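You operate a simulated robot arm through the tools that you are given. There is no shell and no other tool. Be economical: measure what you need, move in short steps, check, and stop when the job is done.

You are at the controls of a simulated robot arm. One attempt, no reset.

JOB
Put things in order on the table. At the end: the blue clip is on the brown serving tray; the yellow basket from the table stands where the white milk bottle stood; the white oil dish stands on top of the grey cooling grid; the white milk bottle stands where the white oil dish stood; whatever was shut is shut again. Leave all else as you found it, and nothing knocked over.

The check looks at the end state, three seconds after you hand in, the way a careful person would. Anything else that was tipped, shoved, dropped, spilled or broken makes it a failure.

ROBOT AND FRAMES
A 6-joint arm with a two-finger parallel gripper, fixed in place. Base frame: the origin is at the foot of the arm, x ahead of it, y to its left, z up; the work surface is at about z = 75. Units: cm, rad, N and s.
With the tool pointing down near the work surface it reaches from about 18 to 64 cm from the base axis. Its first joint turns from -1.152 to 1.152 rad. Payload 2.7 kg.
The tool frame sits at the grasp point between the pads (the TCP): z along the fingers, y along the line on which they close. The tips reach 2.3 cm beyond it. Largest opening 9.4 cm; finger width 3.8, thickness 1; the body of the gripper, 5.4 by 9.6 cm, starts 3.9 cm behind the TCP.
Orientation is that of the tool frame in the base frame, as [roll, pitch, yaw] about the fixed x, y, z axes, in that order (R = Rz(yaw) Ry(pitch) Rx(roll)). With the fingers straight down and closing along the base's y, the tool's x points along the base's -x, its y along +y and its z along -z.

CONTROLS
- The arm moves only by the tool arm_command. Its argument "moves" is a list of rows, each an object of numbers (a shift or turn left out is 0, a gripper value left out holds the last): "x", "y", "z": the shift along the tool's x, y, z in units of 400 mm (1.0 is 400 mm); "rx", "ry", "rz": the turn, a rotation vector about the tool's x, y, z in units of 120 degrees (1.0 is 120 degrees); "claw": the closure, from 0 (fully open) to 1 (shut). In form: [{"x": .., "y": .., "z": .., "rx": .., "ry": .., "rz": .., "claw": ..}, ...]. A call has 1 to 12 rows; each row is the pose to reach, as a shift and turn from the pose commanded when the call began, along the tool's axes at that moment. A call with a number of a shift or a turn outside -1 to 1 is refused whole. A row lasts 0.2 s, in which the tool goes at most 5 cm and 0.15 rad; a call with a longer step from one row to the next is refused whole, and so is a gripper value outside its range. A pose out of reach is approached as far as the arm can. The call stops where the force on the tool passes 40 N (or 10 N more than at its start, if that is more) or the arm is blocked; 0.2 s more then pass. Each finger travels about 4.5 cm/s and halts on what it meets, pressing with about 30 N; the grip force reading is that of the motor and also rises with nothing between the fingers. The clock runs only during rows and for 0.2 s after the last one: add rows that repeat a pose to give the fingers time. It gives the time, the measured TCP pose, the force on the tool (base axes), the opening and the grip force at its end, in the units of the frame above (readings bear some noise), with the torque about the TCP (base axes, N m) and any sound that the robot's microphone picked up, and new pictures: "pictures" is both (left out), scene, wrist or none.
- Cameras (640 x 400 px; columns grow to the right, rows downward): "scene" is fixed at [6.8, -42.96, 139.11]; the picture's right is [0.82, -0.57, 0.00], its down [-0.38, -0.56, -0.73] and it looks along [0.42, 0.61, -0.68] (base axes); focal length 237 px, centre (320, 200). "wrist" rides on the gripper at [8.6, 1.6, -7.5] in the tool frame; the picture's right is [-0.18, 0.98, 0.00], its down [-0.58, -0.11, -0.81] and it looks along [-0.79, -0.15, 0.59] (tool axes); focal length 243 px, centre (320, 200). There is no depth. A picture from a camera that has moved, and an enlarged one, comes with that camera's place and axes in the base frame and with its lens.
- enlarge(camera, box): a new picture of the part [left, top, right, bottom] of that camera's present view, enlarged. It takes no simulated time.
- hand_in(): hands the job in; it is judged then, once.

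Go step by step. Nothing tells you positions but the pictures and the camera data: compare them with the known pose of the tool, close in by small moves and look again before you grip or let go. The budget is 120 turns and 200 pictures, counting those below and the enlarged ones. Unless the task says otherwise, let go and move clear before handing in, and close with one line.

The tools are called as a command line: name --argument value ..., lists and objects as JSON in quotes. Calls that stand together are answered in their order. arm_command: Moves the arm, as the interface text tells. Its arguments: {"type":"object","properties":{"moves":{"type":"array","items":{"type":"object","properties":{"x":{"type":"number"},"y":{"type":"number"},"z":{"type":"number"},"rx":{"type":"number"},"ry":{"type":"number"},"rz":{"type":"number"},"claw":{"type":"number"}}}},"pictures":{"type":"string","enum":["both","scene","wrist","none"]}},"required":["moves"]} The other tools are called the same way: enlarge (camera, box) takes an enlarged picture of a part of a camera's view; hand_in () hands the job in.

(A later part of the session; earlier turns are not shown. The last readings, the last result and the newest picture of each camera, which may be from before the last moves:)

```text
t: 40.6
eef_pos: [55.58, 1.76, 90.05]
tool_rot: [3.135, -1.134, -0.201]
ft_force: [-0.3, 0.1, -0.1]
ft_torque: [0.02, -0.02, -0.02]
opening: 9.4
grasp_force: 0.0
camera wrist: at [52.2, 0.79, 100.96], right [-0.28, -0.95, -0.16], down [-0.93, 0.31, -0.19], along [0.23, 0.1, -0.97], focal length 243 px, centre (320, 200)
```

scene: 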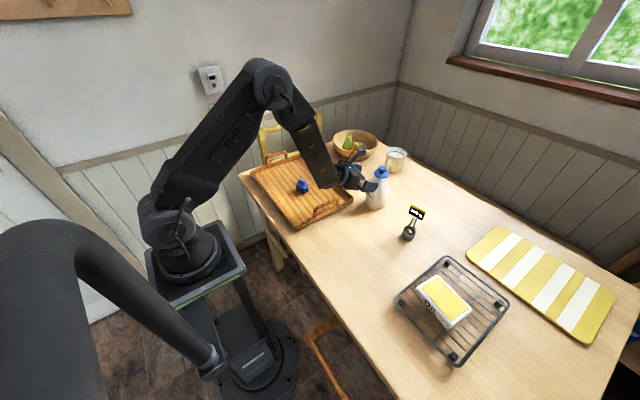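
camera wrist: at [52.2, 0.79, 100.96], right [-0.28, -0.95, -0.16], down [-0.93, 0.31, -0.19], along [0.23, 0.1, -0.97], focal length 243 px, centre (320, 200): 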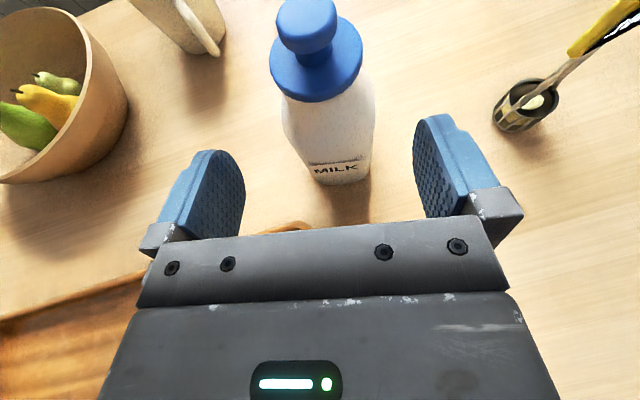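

Aligned within 0.4 cm. I correct sideways and close in on the body.

arm_command --moves '[{"x": -0.02, "y": 0.01, "z": 0.05}, {"x": -0.045, "y": 0.01, "z": 0.1}, {"x": -0.07, "y": 0.01, "z": 0.15}, {"x": -0.094, "y": 0.01, "z": 0.198}, {"x": -0.094, "y": 0.01, "z": 0.198}]'

enlarge --camera "scene" --box '[320, 130, 440, 220]'

```text
t: 41.8
eef_pos: [61.62, 1.08, 83.32]
tool_rot: [3.13, -1.131, -0.2]
ft_force: [0.3, -0.5, -0.2]
ft_torque: [0.0, -0.01, -0.01]
opening: 9.41
grasp_force: 0.0
out of reach, approached as far as the arm can: row 1, 2, 3, 4, 5
camera wrist: at [58.04, 0.2, 94.27], right [-0.28, -0.95, -0.16], down [-0.93, 0.31, -0.19], along [0.23, 0.1, -0.97], focal length 243 px, centre (320, 200)
```

scene: 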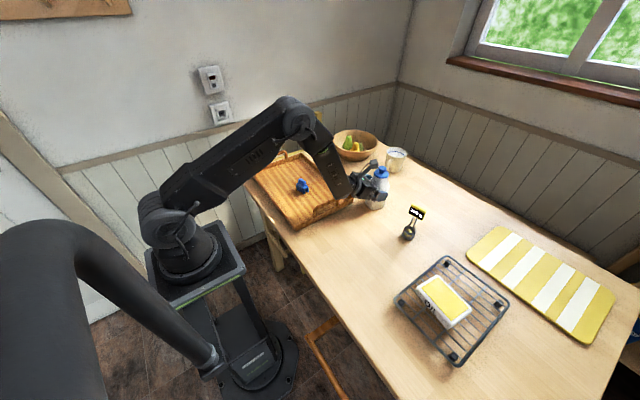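
wrist: 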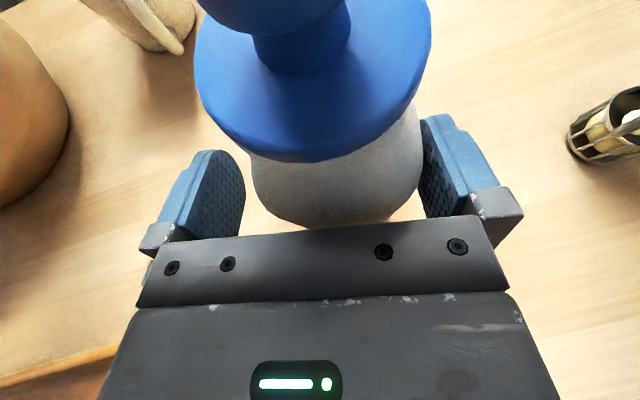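

```text
4.44 times, centred on (380, 175) of scene
camera zoom: at [6.8, -42.96, 139.11], right [0.82, -0.57, 0.0], down [-0.38, -0.56, -0.73], along [0.42, 0.61, -0.68], focal length 1054 px, centre (53, 311)
```

zoom: 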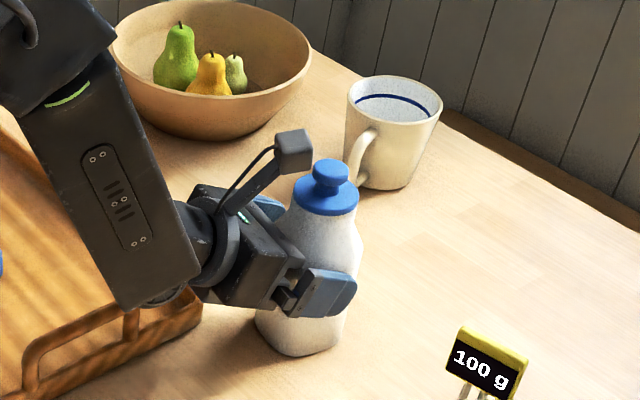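

The hand stopped about 0.9 cm to the side of the intended line ("out of reach"). I try a small correction sideways.

arm_command --moves '[{"y": 0.01}, {"y": 0.01}]' --pictures "wrist"

```text
t: 42.4
eef_pos: [61.59, 1.11, 83.26]
tool_rot: [3.132, -1.134, -0.201]
ft_force: [0.8, -0.3, -0.1]
ft_torque: [-0.02, 0.0, 0.02]
opening: 9.39
grasp_force: 0.2
out of reach, approached as far as the arm can: row 1, 2
camera wrist: at [58.03, 0.21, 94.3], right [-0.28, -0.95, -0.16], down [-0.93, 0.31, -0.19], along [0.23, 0.1, -0.97], focal length 243 px, centre (320, 200)
```

wrist: 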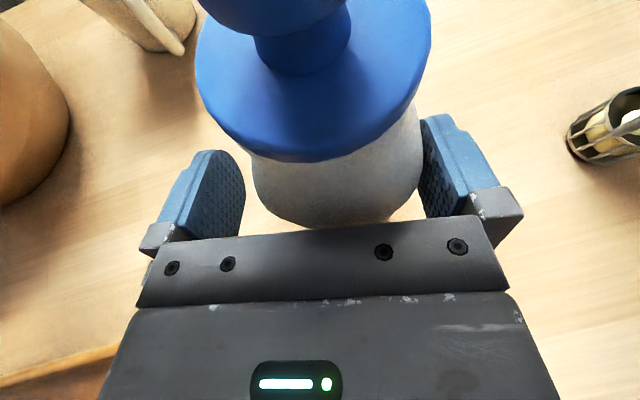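

Something in the wrist limits this pose. I back out a little and try a heading nearer the arm's own plane.

arm_command --moves '[{"x": 0.0, "z": -0.06}, {"x": 0.01, "z": -0.12}, {"x": 0.01, "z": -0.12}, {"x": 0.01, "z": -0.12, "rx": 0.0433, "rz": -0.0202}, {"x": 0.01, "z": -0.12, "rx": 0.0866, "rz": -0.0404}, {"x": 0.01, "z": -0.12, "rx": 0.0866, "rz": -0.0404}]' --pictures "scene"

```text
t: 43.8
eef_pos: [57.49, 2.05, 85.72]
tool_rot: [3.136, -1.135, -0.201]
ft_force: [-0.8, -1.0, -0.7]
ft_torque: [-0.01, -0.03, -0.03]
opening: 9.38
grasp_force: 0.0
out of reach, approached as far as the arm can: row 4, 5, 6
```

scene: 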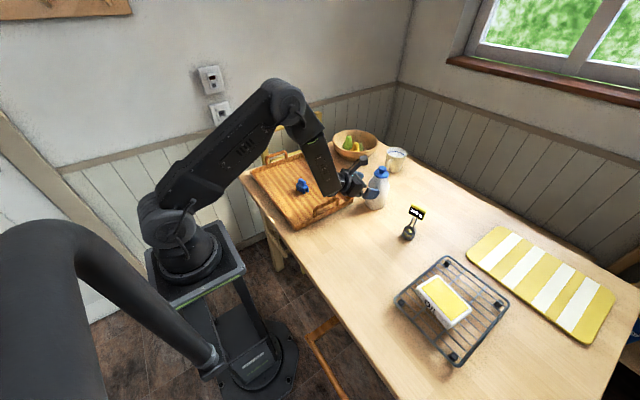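

The wrist allows only headings more to the right than about -12.6° from radial. I take a heading of about -15°, which still fits the bottle's sides.

arm_command --moves '[{"rx": -0.06, "rz": 0.028}, {"rx": -0.1168, "rz": 0.0545}, {"rx": -0.1168, "rz": 0.0545}]' --pictures "wrist"

```text
t: 44.6
eef_pos: [57.41, 1.98, 85.78]
tool_rot: [3.135, -1.135, -0.471]
ft_force: [-0.4, -0.4, 0.2]
ft_torque: [0.0, 0.0, -0.01]
opening: 9.41
grasp_force: 0.0
camera wrist: at [53.75, 1.99, 96.76], right [-0.52, -0.84, -0.16], down [-0.82, 0.55, -0.19], along [0.25, 0.04, -0.97], focal length 243 px, centre (320, 200)
```

wrist: 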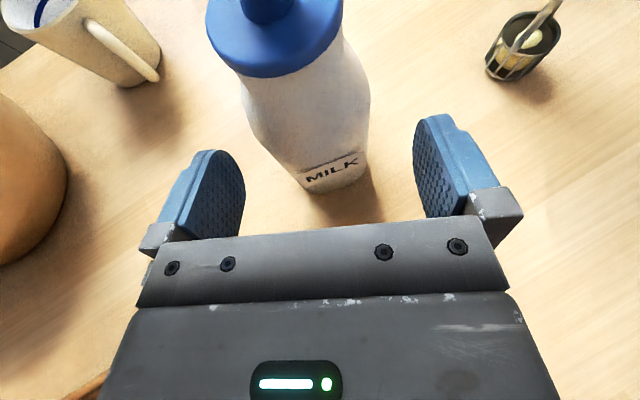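

The commanded pose is clamped when blocked, so I overshot; I turn back to about -15.5° and look.

arm_command --moves '[{"rx": 0.045, "rz": -0.021}, {"rx": 0.0865, "rz": -0.0404}, {"rx": 0.0865, "rz": -0.0404}]' --pictures "wrist"

```text
t: 45.4
eef_pos: [57.37, 1.94, 85.74]
tool_rot: [3.134, -1.135, -0.271]
ft_force: [-1.0, -0.4, 1.0]
ft_torque: [-0.01, -0.02, 0.0]
opening: 9.4
grasp_force: 0.0
camera wrist: at [53.81, 1.24, 96.72], right [-0.34, -0.92, -0.16], down [-0.91, 0.37, -0.19], along [0.23, 0.09, -0.97], focal length 243 px, centre (320, 200)
```

wrist: 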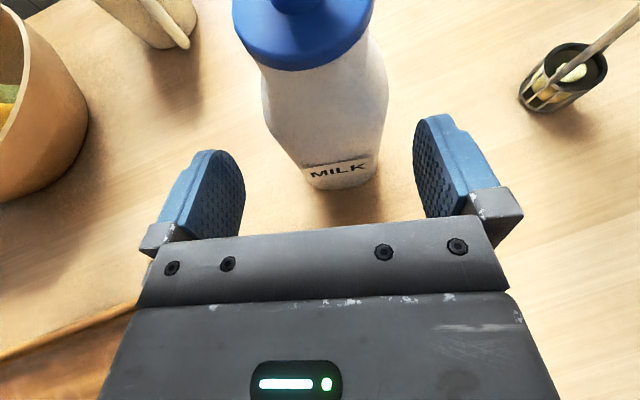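

Now a sideways correction of 0.65 cm and then in.

arm_command --moves '[{"y": 0.016}, {"x": -0.005, "y": 0.016, "z": 0.04}, {"x": -0.01, "y": 0.016, "z": 0.08}, {"x": -0.015, "y": 0.016, "z": 0.116}, {"x": -0.015, "y": 0.016, "z": 0.116}]'

```text
t: 46.6
eef_pos: [61.2, 0.04, 83.14]
tool_rot: [3.135, -1.133, -0.27]
ft_force: [0.4, 0.1, -0.1]
ft_torque: [0.0, 0.03, -0.01]
opening: 9.39
grasp_force: 0.2
camera wrist: at [57.59, -0.54, 94.22], right [-0.34, -0.92, -0.16], down [-0.91, 0.37, -0.19], along [0.23, 0.08, -0.97], focal length 243 px, centre (320, 200)
```

scene: 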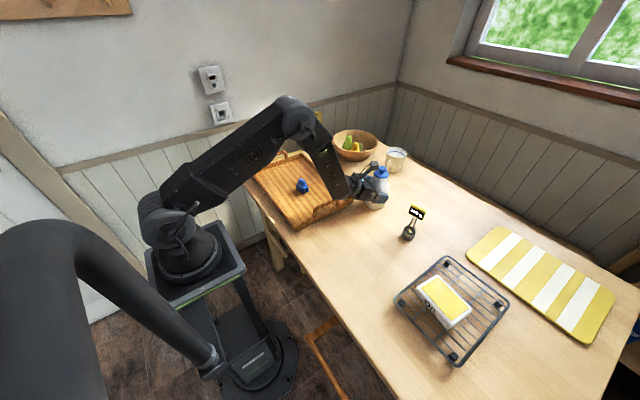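
wrist: 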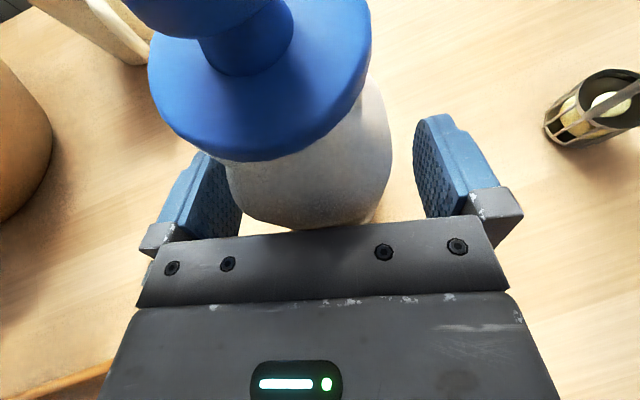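

The bottle body looks about 0.4 cm toward the left finger; I shift back by that.

arm_command --moves '[{"y": -0.011}, {"y": -0.011}]' --pictures "wrist"

enlarge --camera "scene" --box '[340, 145, 420, 215]'

```text
t: 47.2
eef_pos: [61.18, 0.63, 83.2]
tool_rot: [3.133, -1.135, -0.271]
ft_force: [-0.7, -0.5, 0.6]
ft_torque: [0.0, 0.0, -0.02]
opening: 9.39
grasp_force: 0.0
camera wrist: at [57.68, -0.1, 94.26], right [-0.34, -0.92, -0.16], down [-0.91, 0.37, -0.19], along [0.23, 0.09, -0.97], focal length 243 px, centre (320, 200)
```

wrist: 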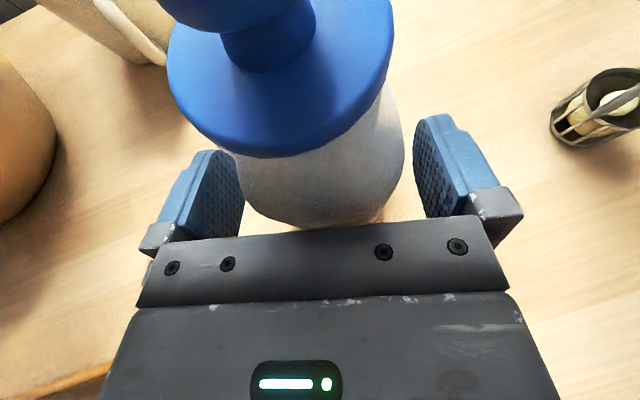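

```text
5.71 times, centred on (380, 180) of scene
camera zoom: at [6.8, -42.96, 139.11], right [0.82, -0.57, 0.0], down [-0.38, -0.56, -0.73], along [0.42, 0.61, -0.68], focal length 1355 px, centre (-23, 314)
```

zoom: 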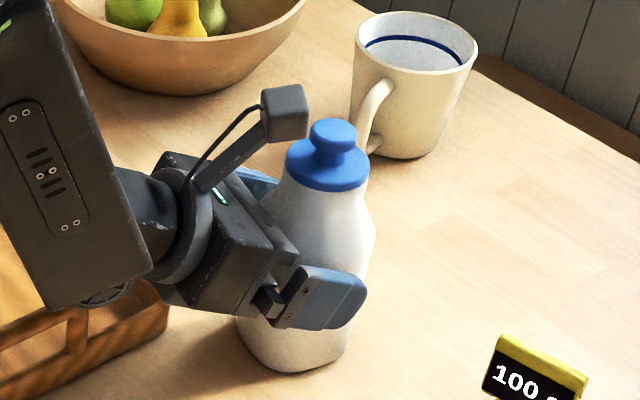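

Centred and on the body below the shoulder. I close the fingers.

arm_command --moves '[{"claw": 0.1}, {"claw": 0.2}, {"claw": 0.3}, {"claw": 0.5}, {"claw": 1}, {"claw": 1}, {"claw": 1}]'

```text
t: 48.8
eef_pos: [61.3, 0.53, 83.28]
tool_rot: [3.134, -1.134, -0.27]
ft_force: [0.7, -1.2, 0.5]
ft_torque: [0.02, -0.06, -0.04]
opening: 6.73
grasp_force: 30.5
camera wrist: at [57.67, -0.12, 94.27], right [-0.34, -0.92, -0.16], down [-0.91, 0.37, -0.19], along [0.23, 0.09, -0.97], focal length 243 px, centre (320, 200)
```

scene: 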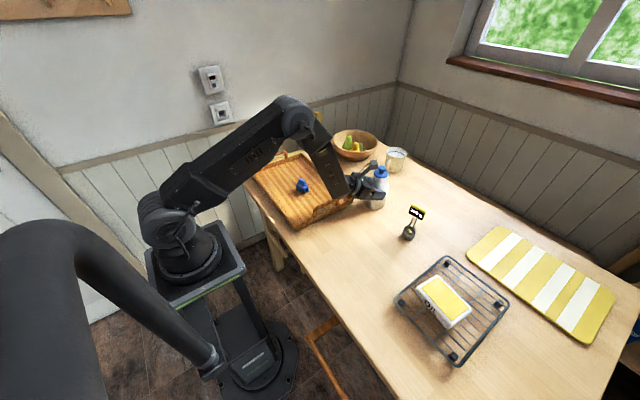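
wrist: 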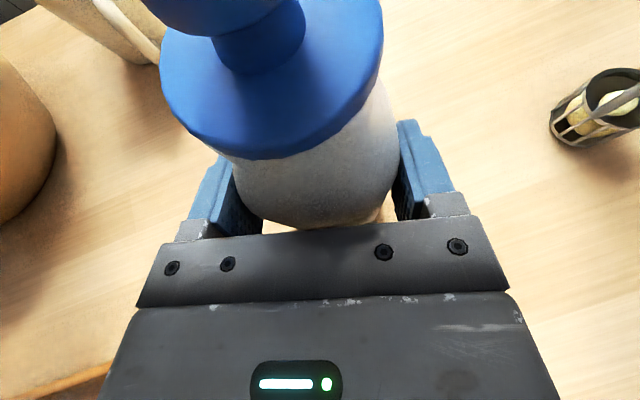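

Held at 6.7. I lift it straight up.

arm_command --moves '[{"x": 0.03, "z": -0.014}, {"x": 0.09, "z": -0.042}, {"x": 0.14, "z": -0.0654}, {"x": 0.181, "z": -0.0846}, {"x": 0.181, "z": -0.0846}]'

```text
t: 50.0
eef_pos: [61.05, 0.67, 91.17]
tool_rot: [3.136, -1.132, -0.271]
ft_force: [1.0, 0.3, -3.6]
ft_torque: [0.01, 0.08, 0.01]
opening: 6.75
grasp_force: 30.0
camera wrist: at [57.5, -0.03, 102.21], right [-0.34, -0.92, -0.16], down [-0.91, 0.37, -0.19], along [0.23, 0.09, -0.97], focal length 243 px, centre (320, 200)
```

scene: 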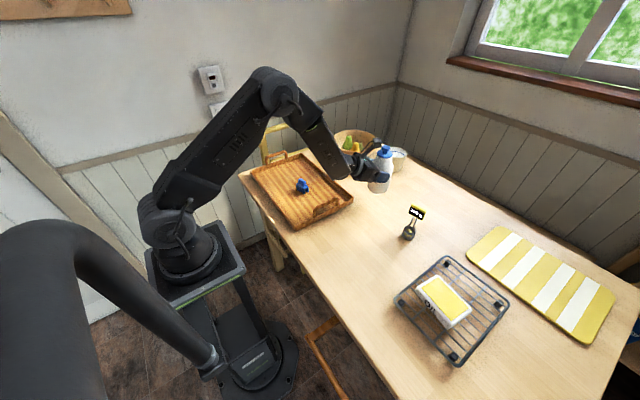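
wrist: 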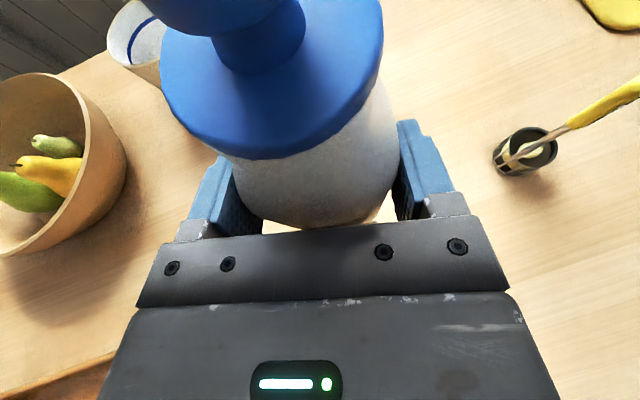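

Lifted cleanly. I carry it back toward the dish's old spot, turning the heading along.

arm_command --moves '[{"x": -0.025, "y": 0.0673, "z": -0.0536, "rx": -0.0203, "rz": 0.0095}, {"x": -0.05, "y": 0.1346, "z": -0.1072, "rx": -0.0406, "rz": 0.0189}, {"x": -0.075, "y": 0.2019, "z": -0.1609, "rx": -0.0608, "rz": 0.0284}, {"x": -0.1, "y": 0.2693, "z": -0.2145, "rx": -0.0811, "rz": 0.0379}, {"x": -0.125, "y": 0.3366, "z": -0.2681, "rx": -0.1014, "rz": 0.0473}, {"x": -0.15, "y": 0.4039, "z": -0.3218, "rx": -0.1217, "rz": 0.0568}, {"x": -0.175, "y": 0.4712, "z": -0.3754, "rx": -0.1419, "rz": 0.0662}, {"x": -0.2, "y": 0.5385, "z": -0.429, "rx": -0.1622, "rz": 0.0757}, {"x": -0.2, "y": 0.5385, "z": -0.429, "rx": -0.1622, "rz": 0.0757}]'

```text
t: 52.0
eef_pos: [37.01, -14.38, 91.55]
tool_rot: [3.129, -1.135, -0.647]
ft_force: [-0.1, -0.5, -4.1]
ft_torque: [0.02, 0.04, 0.0]
opening: 6.74
grasp_force: 30.2
camera wrist: at [33.5, -13.81, 102.48], right [-0.66, -0.73, -0.16], down [-0.71, 0.68, -0.19], along [0.25, -0.01, -0.97], focal length 243 px, centre (320, 200)
```

scene: 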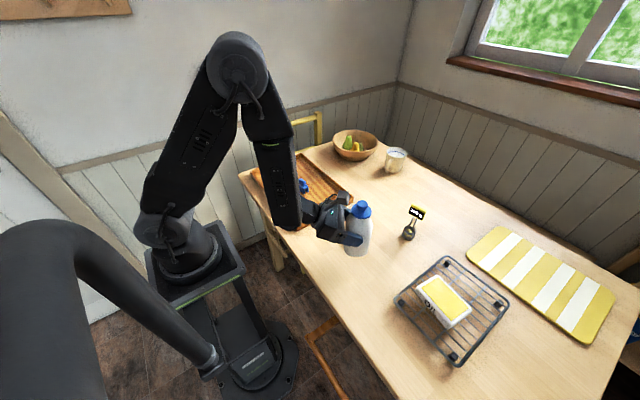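
wrist: 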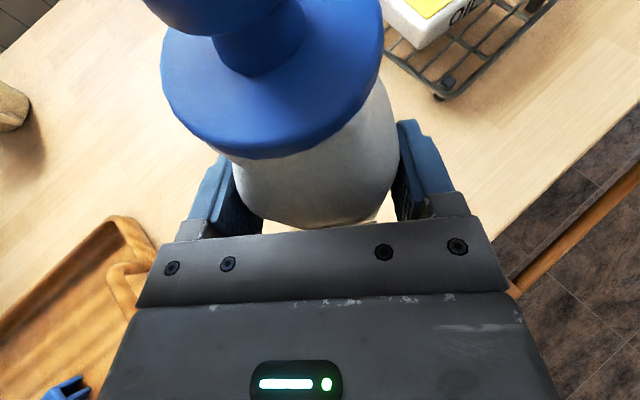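

The bottle is above the old dish spot within about 1 cm. I correct and lower to 1 cm above the table.

arm_command --moves '[{"x": -0.05, "y": 0.007, "z": 0.03}, {"x": -0.1, "y": 0.007, "z": 0.06}, {"x": -0.15, "y": 0.007, "z": 0.0917}, {"x": -0.15, "y": 0.007, "z": 0.0917}]'

enlarge --camera "scene" --box '[290, 190, 410, 290]'

```text
t: 53.0
eef_pos: [38.08, -14.3, 84.48]
tool_rot: [3.129, -1.137, -0.649]
ft_force: [-0.5, 0.3, -4.7]
ft_torque: [0.03, 0.05, 0.0]
opening: 6.74
grasp_force: 30.5
out of reach, approached as far as the arm can: row 1, 2, 3, 4
camera wrist: at [34.56, -13.68, 95.46], right [-0.66, -0.73, -0.16], down [-0.71, 0.68, -0.19], along [0.25, -0.01, -0.97], focal length 243 px, centre (320, 200)
```

scene: 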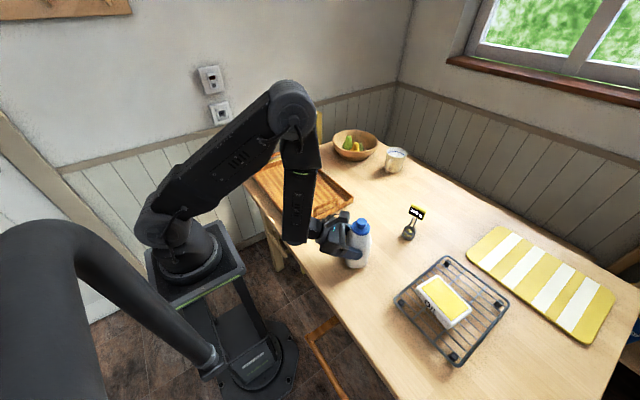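
wrist: 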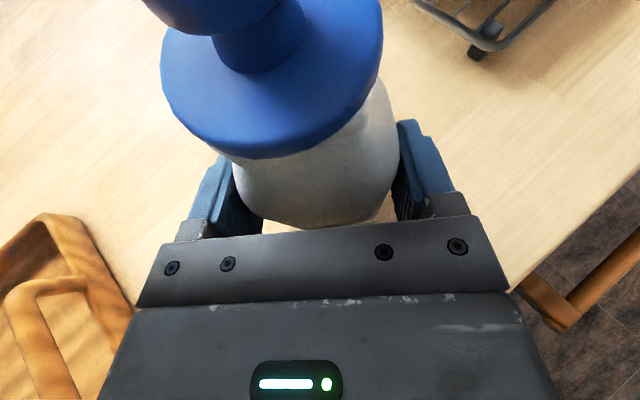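

```text
4.00 times, centred on (350, 240) of scene
camera zoom: at [6.8, -42.96, 139.1], right [0.82, -0.57, 0.0], down [-0.38, -0.56, -0.73], along [0.42, 0.61, -0.68], focal length 948 px, centre (200, 40)
```

zoom: 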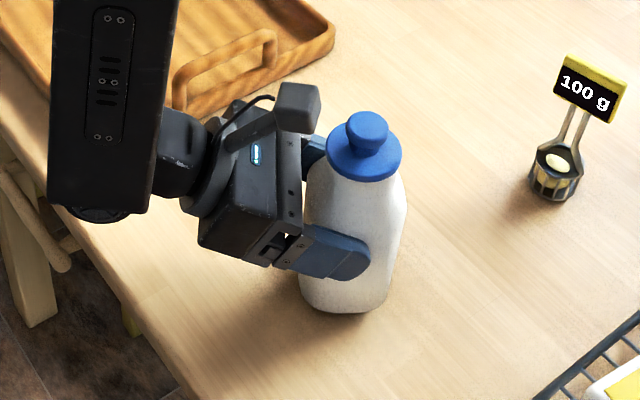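

The heading limit again holds it about 1 cm off; I turn 6° more to the right and shift.

arm_command --moves '[{"rx": -0.0433, "rz": 0.0202}, {"y": 0.015, "rx": -0.0433, "rz": 0.0202}, {"y": 0.026, "rx": -0.0433, "rz": 0.0202}, {"y": 0.026, "rx": -0.0433, "rz": 0.0202}]'

enlarge --camera "scene" --box '[290, 190, 410, 290]'

```text
t: 54.0
eef_pos: [37.51, -15.24, 84.43]
tool_rot: [3.134, -1.136, -0.745]
ft_force: [0.4, -0.2, -3.4]
ft_torque: [0.06, 0.05, 0.06]
opening: 6.74
grasp_force: 29.9
camera wrist: at [34.0, -14.24, 95.45], right [-0.73, -0.67, -0.16], down [-0.64, 0.75, -0.19], along [0.25, -0.03, -0.97], focal length 243 px, centre (320, 200)
```

scene: 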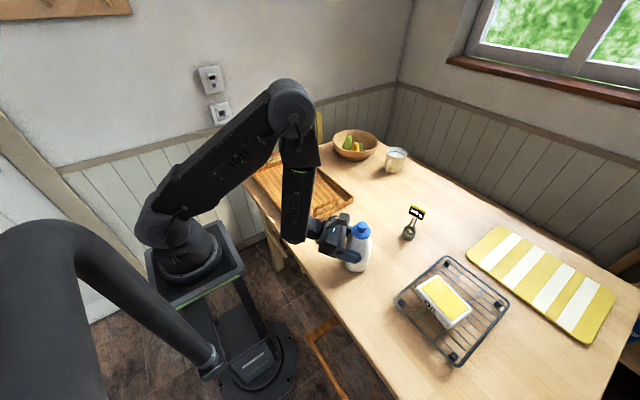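
wrist: 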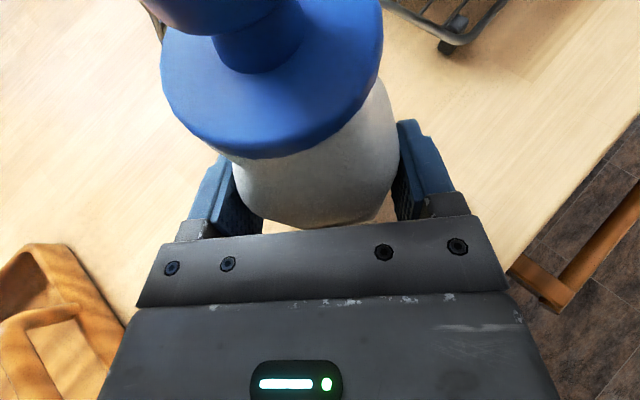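

```text
4.00 times, centred on (350, 240) of scene
camera zoom: at [6.8, -42.96, 139.1], right [0.82, -0.57, 0.0], down [-0.38, -0.56, -0.73], along [0.42, 0.61, -0.68], focal length 948 px, centre (200, 40)
```

zoom: 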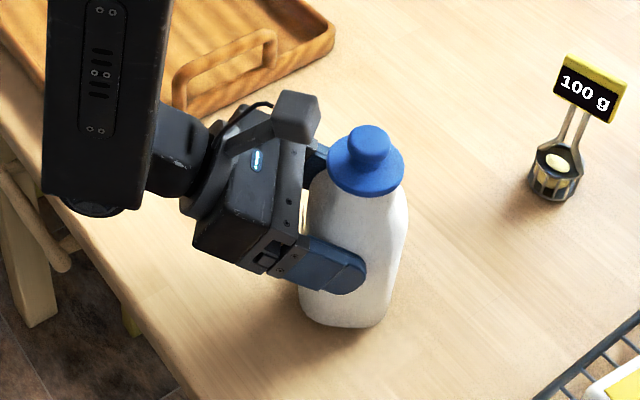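

Positioned at about (38.5,-16). I lower the last centimetre slowly.

arm_command --moves '[{"x": -0.009, "z": 0.0042}, {"x": -0.016, "z": 0.0075}, {"x": -0.021, "z": 0.0098}, {"x": -0.025, "z": 0.0117}, {"x": -0.025, "z": 0.0117}]' --pictures "none"

```text
t: 55.2
eef_pos: [37.38, -15.1, 83.34]
tool_rot: [3.136, -1.134, -0.747]
ft_force: [0.1, 0.6, -3.7]
ft_torque: [0.1, 0.05, 0.01]
opening: 6.76
grasp_force: 30.1
```

arm_command --moves '[{"x": -0.003, "z": 0.0014}, {"x": -0.006, "z": 0.0028}, {"x": -0.006, "z": 0.0028}]' --pictures "none"

```text
t: 56.0
eef_pos: [37.49, -15.12, 83.16]
tool_rot: [3.14, -1.14, -0.751]
ft_force: [-3.4, -0.3, 15.3]
ft_torque: [0.3, -0.08, 0.03]
opening: 6.76
grasp_force: 30.1
```

It stands on the table. I ease off, open, and back away along the approach line, then up.

arm_command --moves '[{"x": 0.003, "z": -0.0014}, {"x": 0.003, "z": -0.0014, "claw": 0.2}, {"x": 0.003, "z": -0.0014, "claw": 0.1}, {"x": 0.003, "z": -0.0014, "claw": 0}, {"x": 0.003, "z": -0.0014, "claw": 0}, {"x": 0.003, "z": -0.0014, "claw": 0}, {"x": 0.003, "z": -0.0014, "claw": 0}]'

arm_command --moves '[{"x": -0.02, "z": -0.044}, {"x": -0.04, "z": -0.088}, {"x": -0.06, "z": -0.13}, {"x": -0.06, "z": -0.13}]'

```text
t: 57.6
eef_pos: [37.3, -15.13, 83.16]
tool_rot: [3.135, -1.135, -0.748]
ft_force: [-0.5, 0.0, 0.3]
ft_torque: [-0.05, -0.01, -0.01]
opening: 9.39
grasp_force: 0.0
camera wrist: at [33.9, -14.15, 94.23], right [-0.73, -0.67, -0.16], down [-0.64, 0.75, -0.19], along [0.25, -0.03, -0.97], focal length 243 px, centre (320, 200)
```

scene: 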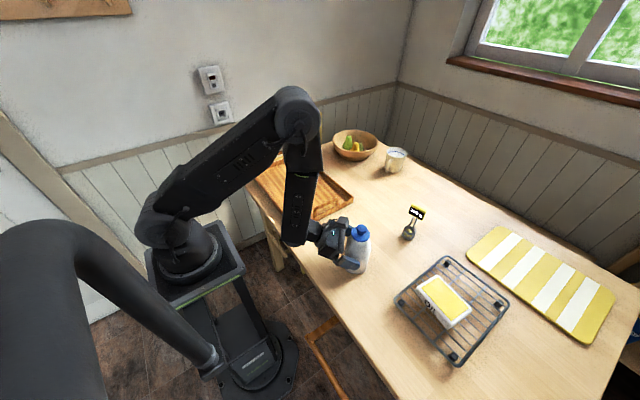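
wrist: 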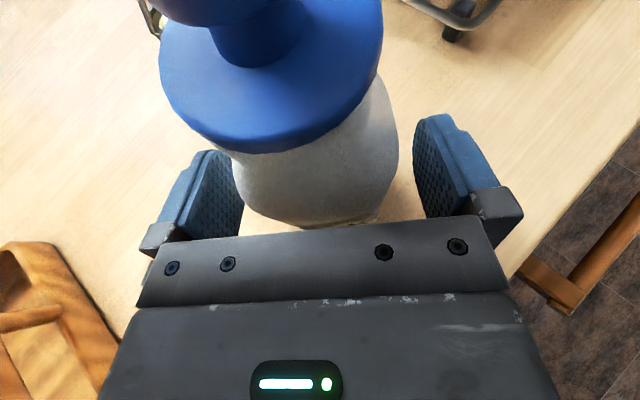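

```text
t: 58.6
eef_pos: [33.26, -11.24, 83.17]
tool_rot: [3.133, -1.136, -0.746]
ft_force: [-0.2, -0.1, 0.2]
ft_torque: [-0.01, -0.03, -0.01]
opening: 9.4
grasp_force: 0.0
camera wrist: at [29.76, -10.25, 94.2], right [-0.73, -0.66, -0.16], down [-0.64, 0.75, -0.19], along [0.25, -0.03, -0.97], focal length 243 px, centre (320, 200)
```

scene: 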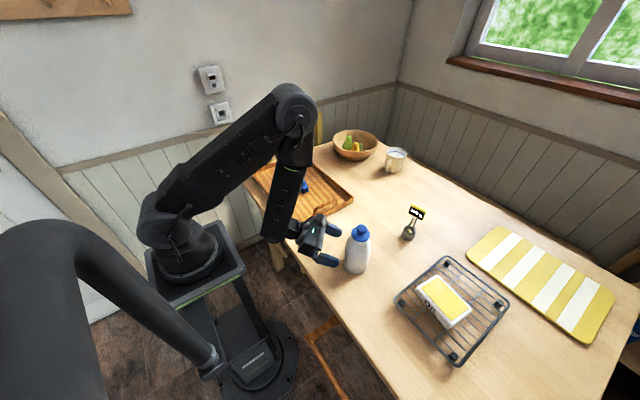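
wrist: 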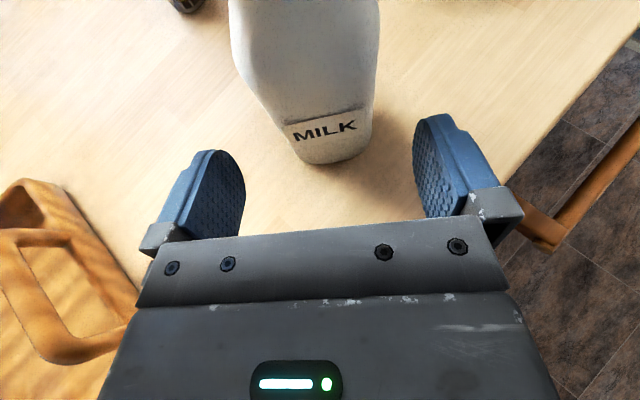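

The bottle stands upright at the dish's old place. Now I rise and untilt.

arm_command --moves '[{"x": 0.106, "z": -0.05}, {"x": 0.212, "z": -0.1}, {"x": 0.317, "z": -0.148}, {"x": 0.317, "z": -0.148, "ry": -0.068}, {"x": 0.317, "z": -0.148, "ry": -0.136}, {"x": 0.317, "z": -0.148, "ry": -0.204}, {"x": 0.317, "z": -0.148, "ry": -0.272}, {"x": 0.317, "z": -0.148, "ry": -0.34}, {"x": 0.317, "z": -0.148, "ry": -0.408}, {"x": 0.317, "z": -0.148, "ry": -0.476}, {"x": 0.317, "z": -0.148, "ry": -0.542}, {"x": 0.317, "z": -0.148, "ry": -0.542}]'

enlarge --camera "scene" --box '[330, 195, 450, 285]'

```text
t: 61.2
eef_pos: [33.22, -11.37, 97.23]
tool_rot: [3.139, 0.002, -0.753]
ft_force: [-0.2, 0.4, -0.1]
ft_torque: [0.0, 0.02, 0.04]
opening: 9.37
grasp_force: 0.0
out of reach, approached as far as the arm can: row 1, 2, 3, 4, 5, 6, 7
camera wrist: at [38.36, -18.33, 104.68], right [-0.81, -0.59, 0.0], down [-0.35, 0.48, 0.81], along [-0.48, 0.65, -0.59], focal length 243 px, centre (320, 200)
```

scene: 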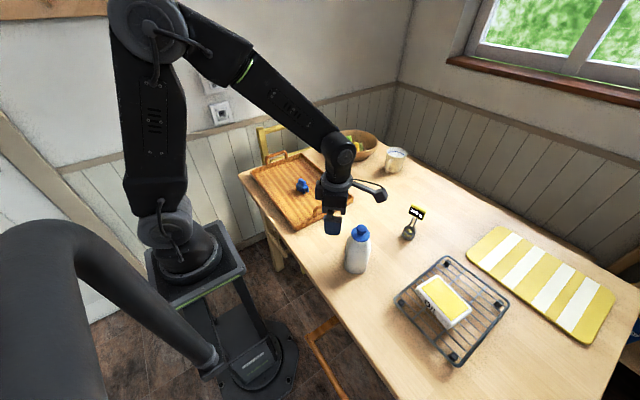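
wrist: 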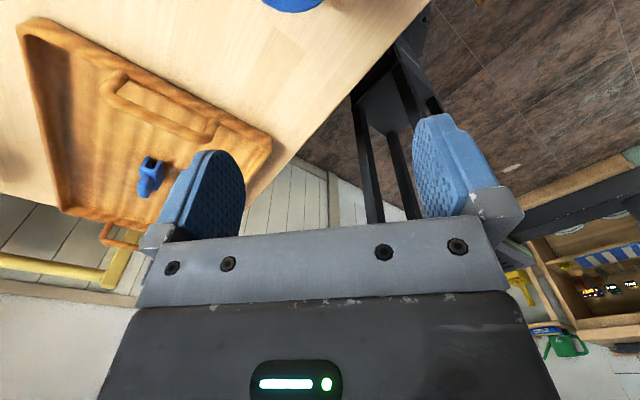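

```text
4.44 times, centred on (390, 240) of scene
camera zoom: at [6.8, -42.96, 139.11], right [0.82, -0.57, 0.0], down [-0.38, -0.56, -0.73], along [0.42, 0.61, -0.68], focal length 1054 px, centre (9, 22)
```

zoom: 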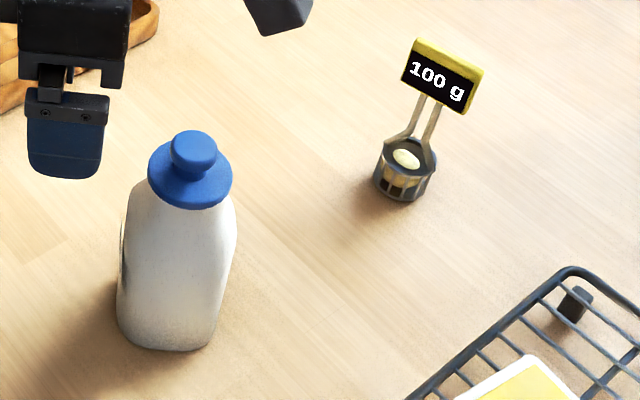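

Bottle stands well at (38.6,-16.3). Now to above the basket, turning the fingers to close across the tag's thickness.

arm_command --moves '[{"z": -0.09}, {"x": 0.086, "y": -0.048, "z": -0.09, "rz": 0.038}, {"x": 0.172, "y": -0.096, "z": -0.09, "rz": 0.076}, {"x": 0.258, "y": -0.145, "z": -0.09, "rz": 0.114}, {"x": 0.344, "y": -0.193, "z": -0.09, "rz": 0.152}, {"x": 0.43, "y": -0.241, "z": -0.09, "rz": 0.19}, {"x": 0.516, "y": -0.289, "z": -0.09, "rz": 0.228}, {"x": 0.602, "y": -0.3375, "z": -0.09, "rz": 0.266}, {"x": 0.602, "y": -0.3375, "z": -0.09, "rz": 0.266}]'

```text
t: 63.2
eef_pos: [60.16, -17.68, 100.81]
tool_rot: [3.139, -0.002, -1.31]
ft_force: [1.3, 0.2, 0.5]
ft_torque: [-0.02, -0.03, 0.02]
opening: 9.39
grasp_force: 0.1
camera wrist: at [60.63, -26.41, 108.27], right [-1.0, -0.07, 0.0], down [-0.04, 0.59, 0.81], along [-0.06, 0.8, -0.59], focal length 243 px, centre (320, 200)
```

scene: 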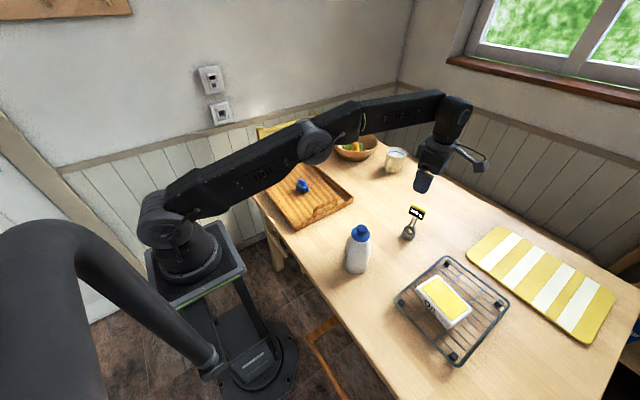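
wrist: 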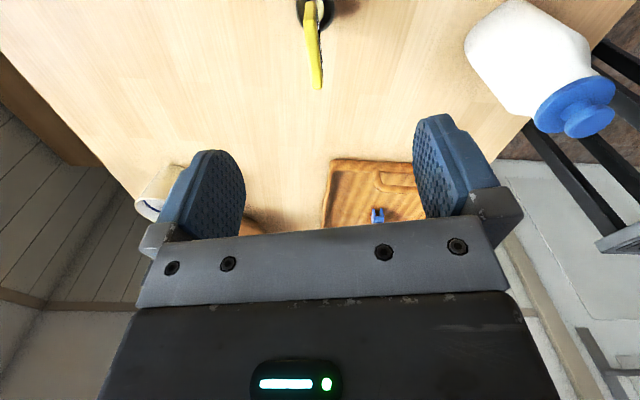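

The tag shows edge-on between the fingers. I enlarge.

enlarge --camera "wrist" --box '[250, 0, 390, 100]'

enlarge --camera "scene" --box '[380, 160, 460, 250]'

```text
4.00 times, centred on (320, 50) of wrist
camera zoom: at [60.63, -26.41, 108.27], right [-1.0, -0.07, 0.0], down [-0.04, 0.59, 0.81], along [-0.06, 0.8, -0.59], focal length 970 px, centre (320, 800)
```

zoom: 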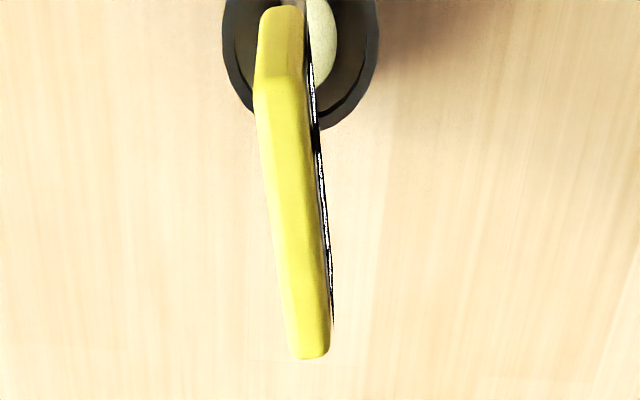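

```text
4.44 times, centred on (420, 205) of scene
camera zoom: at [6.8, -42.96, 139.11], right [0.82, -0.57, 0.0], down [-0.38, -0.56, -0.73], along [0.42, 0.61, -0.68], focal length 1054 px, centre (-124, 178)
```

zoom: 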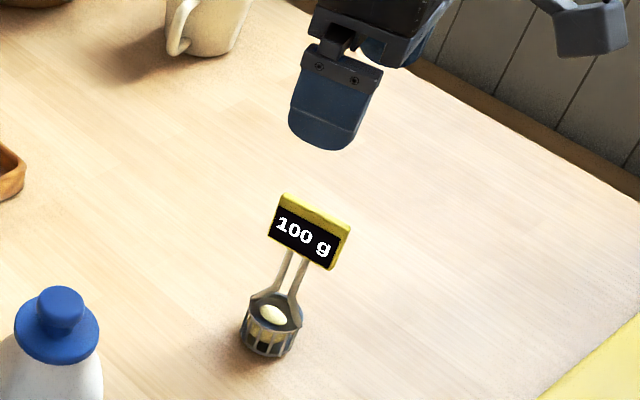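

The tag's centre is about (60.5,-17.9), top at z≈89, 1 cm thick. I align and come down to just above it.

arm_command --moves '[{"x": 0.0077, "y": -0.0096, "z": 0.07, "rz": 0.037}, {"x": 0.0077, "y": -0.0096, "z": 0.14, "rz": 0.037}, {"x": 0.0077, "y": -0.0096, "z": 0.2, "rz": 0.037}, {"x": 0.0077, "y": -0.0096, "z": 0.2, "rz": 0.037}]'

enlarge --camera "scene" --box '[380, 160, 460, 250]'

```text
t: 64.2
eef_pos: [60.51, -17.7, 92.85]
tool_rot: [3.141, -0.001, -1.384]
ft_force: [0.0, 0.1, 0.5]
ft_torque: [-0.02, 0.02, 0.0]
opening: 9.4
grasp_force: 0.1
camera wrist: at [60.38, -26.6, 100.27], right [-1.0, 0.0, 0.0], down [0.0, 0.59, 0.8], along [0.0, 0.8, -0.59], focal length 243 px, centre (320, 200)
```

scene: 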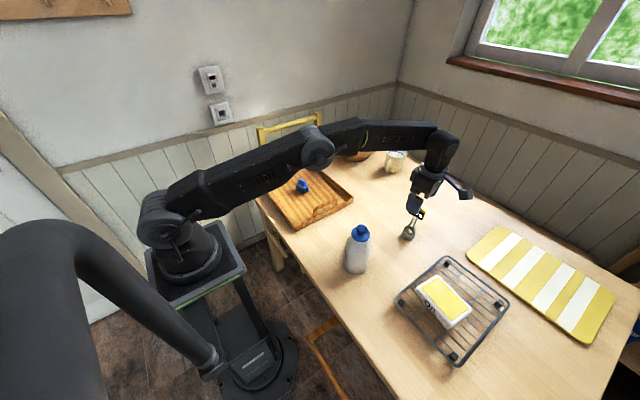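
wrist: 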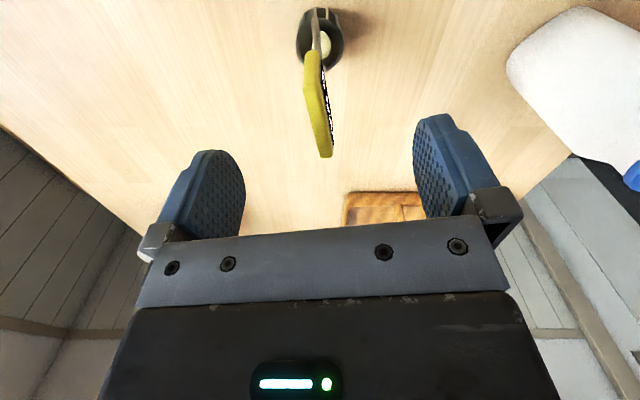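

```text
4.44 times, centred on (420, 205) of scene
camera zoom: at [6.8, -42.96, 139.11], right [0.82, -0.57, 0.0], down [-0.38, -0.56, -0.73], along [0.42, 0.61, -0.68], focal length 1054 px, centre (-124, 178)
```

zoom: 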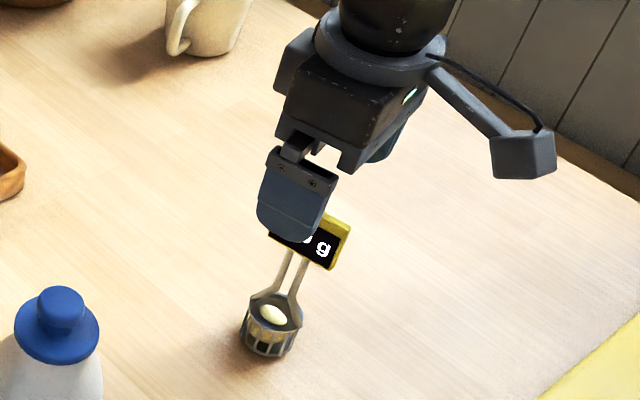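

enlarge --camera "wrist" --box '[260, 0, 400, 180]'

```text
2.22 times, centred on (330, 90) of wrist
camera zoom: at [60.38, -26.6, 100.27], right [-1.0, 0.0, 0.0], down [0.0, 0.59, 0.8], along [0.0, 0.8, -0.59], focal length 539 px, centre (298, 444)
```

zoom: 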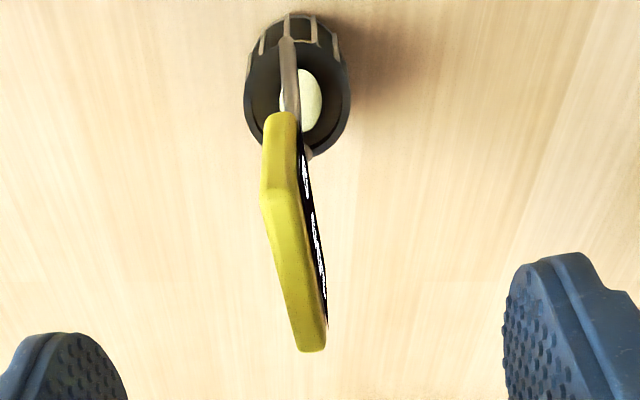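

The tag is vertical, aligned, 0.5 cm off along its width. I correct, descend and close on it.

arm_command --moves '[{"x": 0.0125, "y": 0.006}, {"x": 0.0125, "y": 0.006, "z": 0.05}, {"x": 0.0125, "y": 0.006, "z": 0.1}, {"x": 0.0125, "y": 0.006, "z": 0.14}, {"x": 0.0125, "y": 0.006, "z": 0.14}]'

enlarge --camera "scene" --box '[380, 170, 460, 250]'

```text
t: 65.4
eef_pos: [60.34, -18.44, 87.05]
tool_rot: [3.141, -0.002, -1.385]
ft_force: [0.4, -0.1, 0.6]
ft_torque: [-0.01, 0.03, 0.01]
opening: 9.41
grasp_force: 0.0
camera wrist: at [60.24, -27.23, 94.59], right [-1.0, 0.0, 0.0], down [0.0, 0.59, 0.8], along [0.0, 0.8, -0.59], focal length 243 px, centre (320, 200)
```

scene: 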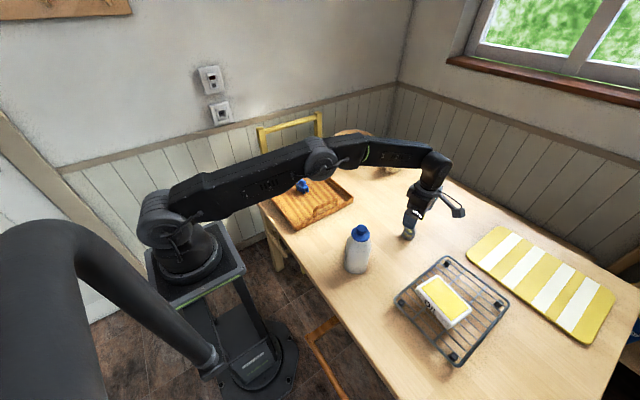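
wrist: 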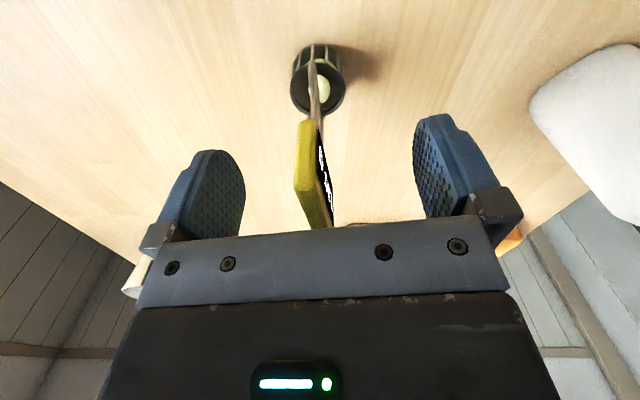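

```text
5.00 times, centred on (420, 210) of scene
camera zoom: at [6.8, -42.96, 139.11], right [0.82, -0.57, 0.0], down [-0.38, -0.56, -0.73], along [0.42, 0.61, -0.68], focal length 1185 px, centre (-180, 150)
```

zoom: 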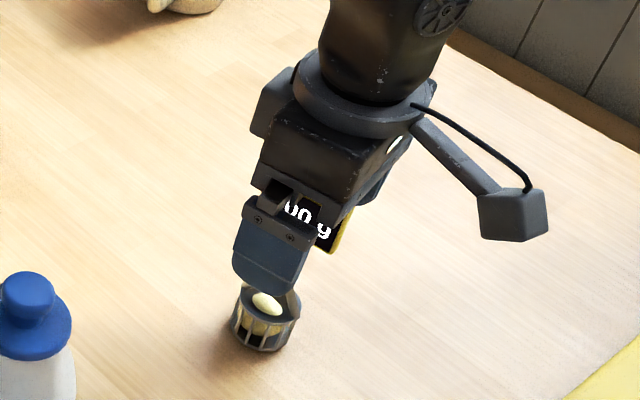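

I check centring closely before closing.

enlarge --camera "wrist" --box '[220, 90, 440, 240]'

```text
2.67 times, centred on (330, 165) of wrist
camera zoom: at [60.24, -27.23, 94.59], right [-1.0, 0.0, 0.0], down [0.0, 0.59, 0.8], along [0.0, 0.8, -0.59], focal length 647 px, centre (293, 293)
```

zoom: 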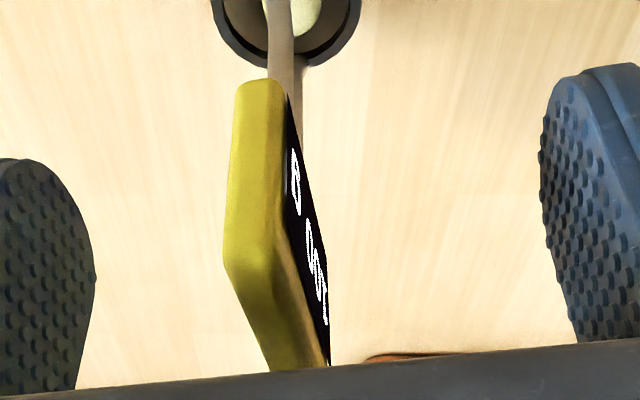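

Centred. I close on the tag.

arm_command --moves '[{"claw": 0.3}, {"claw": 0.5}, {"claw": 0.65}, {"claw": 0.75}, {"claw": 0.82}, {"claw": 0.87}, {"claw": 0.92}, {"claw": 1}, {"claw": 1}, {"claw": 1}]'

enlarge --camera "scene" --box '[380, 170, 460, 250]'

```text
t: 67.6
eef_pos: [60.37, -18.53, 87.1]
tool_rot: [3.14, -0.003, -1.387]
ft_force: [-1.0, 0.3, 1.0]
ft_torque: [-0.01, 0.03, 0.0]
opening: 0.89
grasp_force: 30.0
camera wrist: at [60.24, -27.23, 94.63], right [-1.0, 0.0, 0.0], down [0.0, 0.59, 0.8], along [0.0, 0.8, -0.59], focal length 243 px, centre (320, 200)
```

scene: 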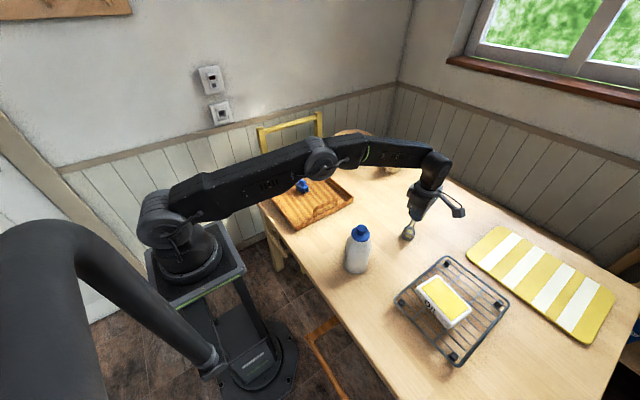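
wrist: 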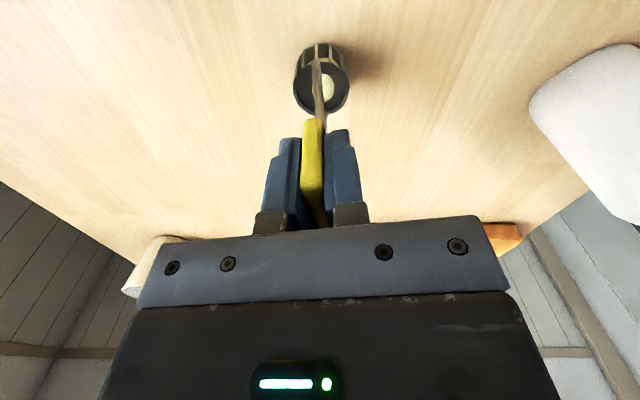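

```text
5.00 times, centred on (420, 210) of scene
camera zoom: at [6.79, -42.96, 139.11], right [0.82, -0.57, 0.0], down [-0.38, -0.56, -0.73], along [0.42, 0.61, -0.68], focal length 1185 px, centre (-180, 150)
```

zoom: 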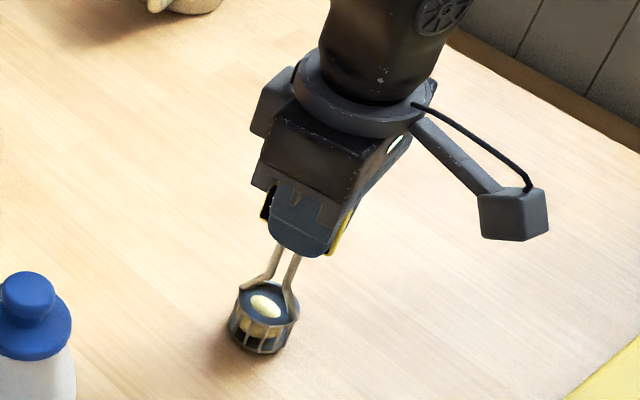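

Held by the tag, standing straight. I lift 5 cm and carry it to the bottle's old place at (62.6, 0).

arm_command --moves '[{"z": -0.03}, {"z": -0.08}, {"z": -0.125}, {"x": -0.06, "y": -0.019, "z": -0.125}, {"x": -0.14, "y": -0.044, "z": -0.125}, {"x": -0.22, "y": -0.07, "z": -0.125}, {"x": -0.3, "y": -0.095, "z": -0.125}, {"x": -0.38, "y": -0.121, "z": -0.125}, {"x": -0.444, "y": -0.141, "z": -0.125}, {"x": -0.444, "y": -0.141, "z": -0.125}]'

enlarge --camera "scene" --box '[340, 130, 440, 220]'

```text
t: 69.8
eef_pos: [62.6, 0.07, 92.18]
tool_rot: [3.14, 0.0, -1.385]
ft_force: [0.8, -0.3, -2.0]
ft_torque: [-0.02, -0.02, -0.01]
opening: 0.92
grasp_force: 29.5
camera wrist: at [62.56, -8.71, 99.62], right [-1.0, 0.0, 0.0], down [0.0, 0.59, 0.8], along [0.0, 0.8, -0.59], focal length 243 px, centre (320, 200)
```

scene: 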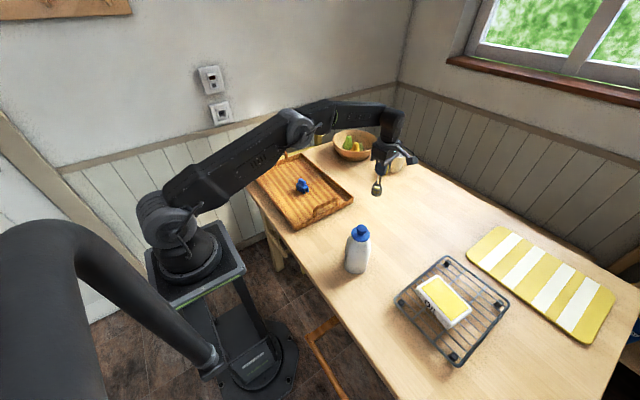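
wrist: 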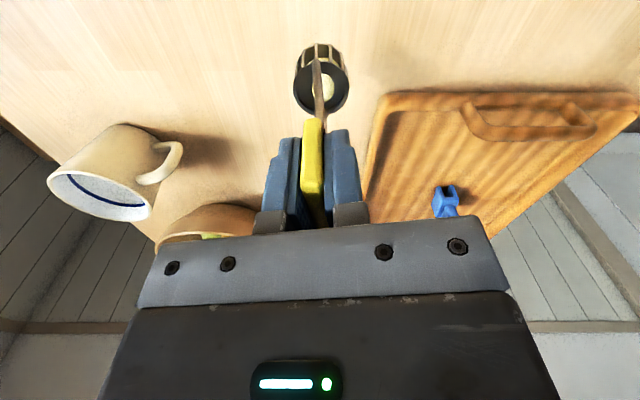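

```text
4.44 times, centred on (390, 175) of scene
camera zoom: at [6.8, -42.96, 139.11], right [0.82, -0.57, 0.0], down [-0.38, -0.56, -0.73], along [0.42, 0.61, -0.68], focal length 1054 px, centre (9, 311)
```

zoom: 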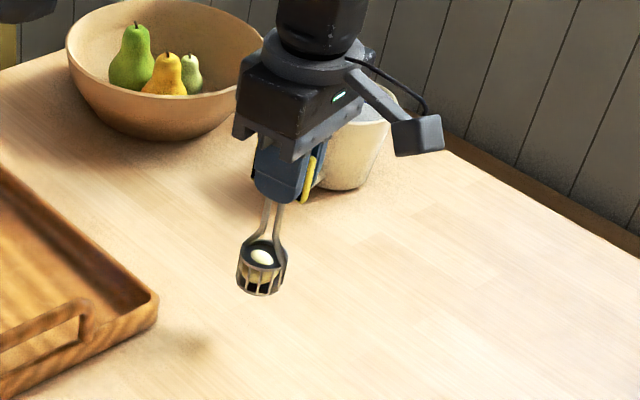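

It hangs straight above the spot. I lower it, the last part in fine steps.

arm_command --moves '[{"z": 0.04}, {"z": 0.08}, {"z": 0.11}, {"z": 0.117}, {"z": 0.121}, {"z": 0.121}]' --pictures "none"

```text
t: 71.2
eef_pos: [62.55, 0.16, 87.25]
tool_rot: [3.14, -0.001, -1.385]
ft_force: [-0.6, -0.8, -1.9]
ft_torque: [0.0, 0.0, -0.01]
opening: 0.86
grasp_force: 30.4
```

arm_command --moves '[{"z": 0.003}, {"z": 0.005}, {"z": 0.005}]' --pictures "none"

```text
t: 72.0
eef_pos: [62.47, -0.04, 87.14]
tool_rot: [3.139, -0.003, -1.387]
ft_force: [-1.0, 0.5, 0.5]
ft_torque: [0.09, 0.05, -0.01]
opening: 0.86
grasp_force: 30.0
```

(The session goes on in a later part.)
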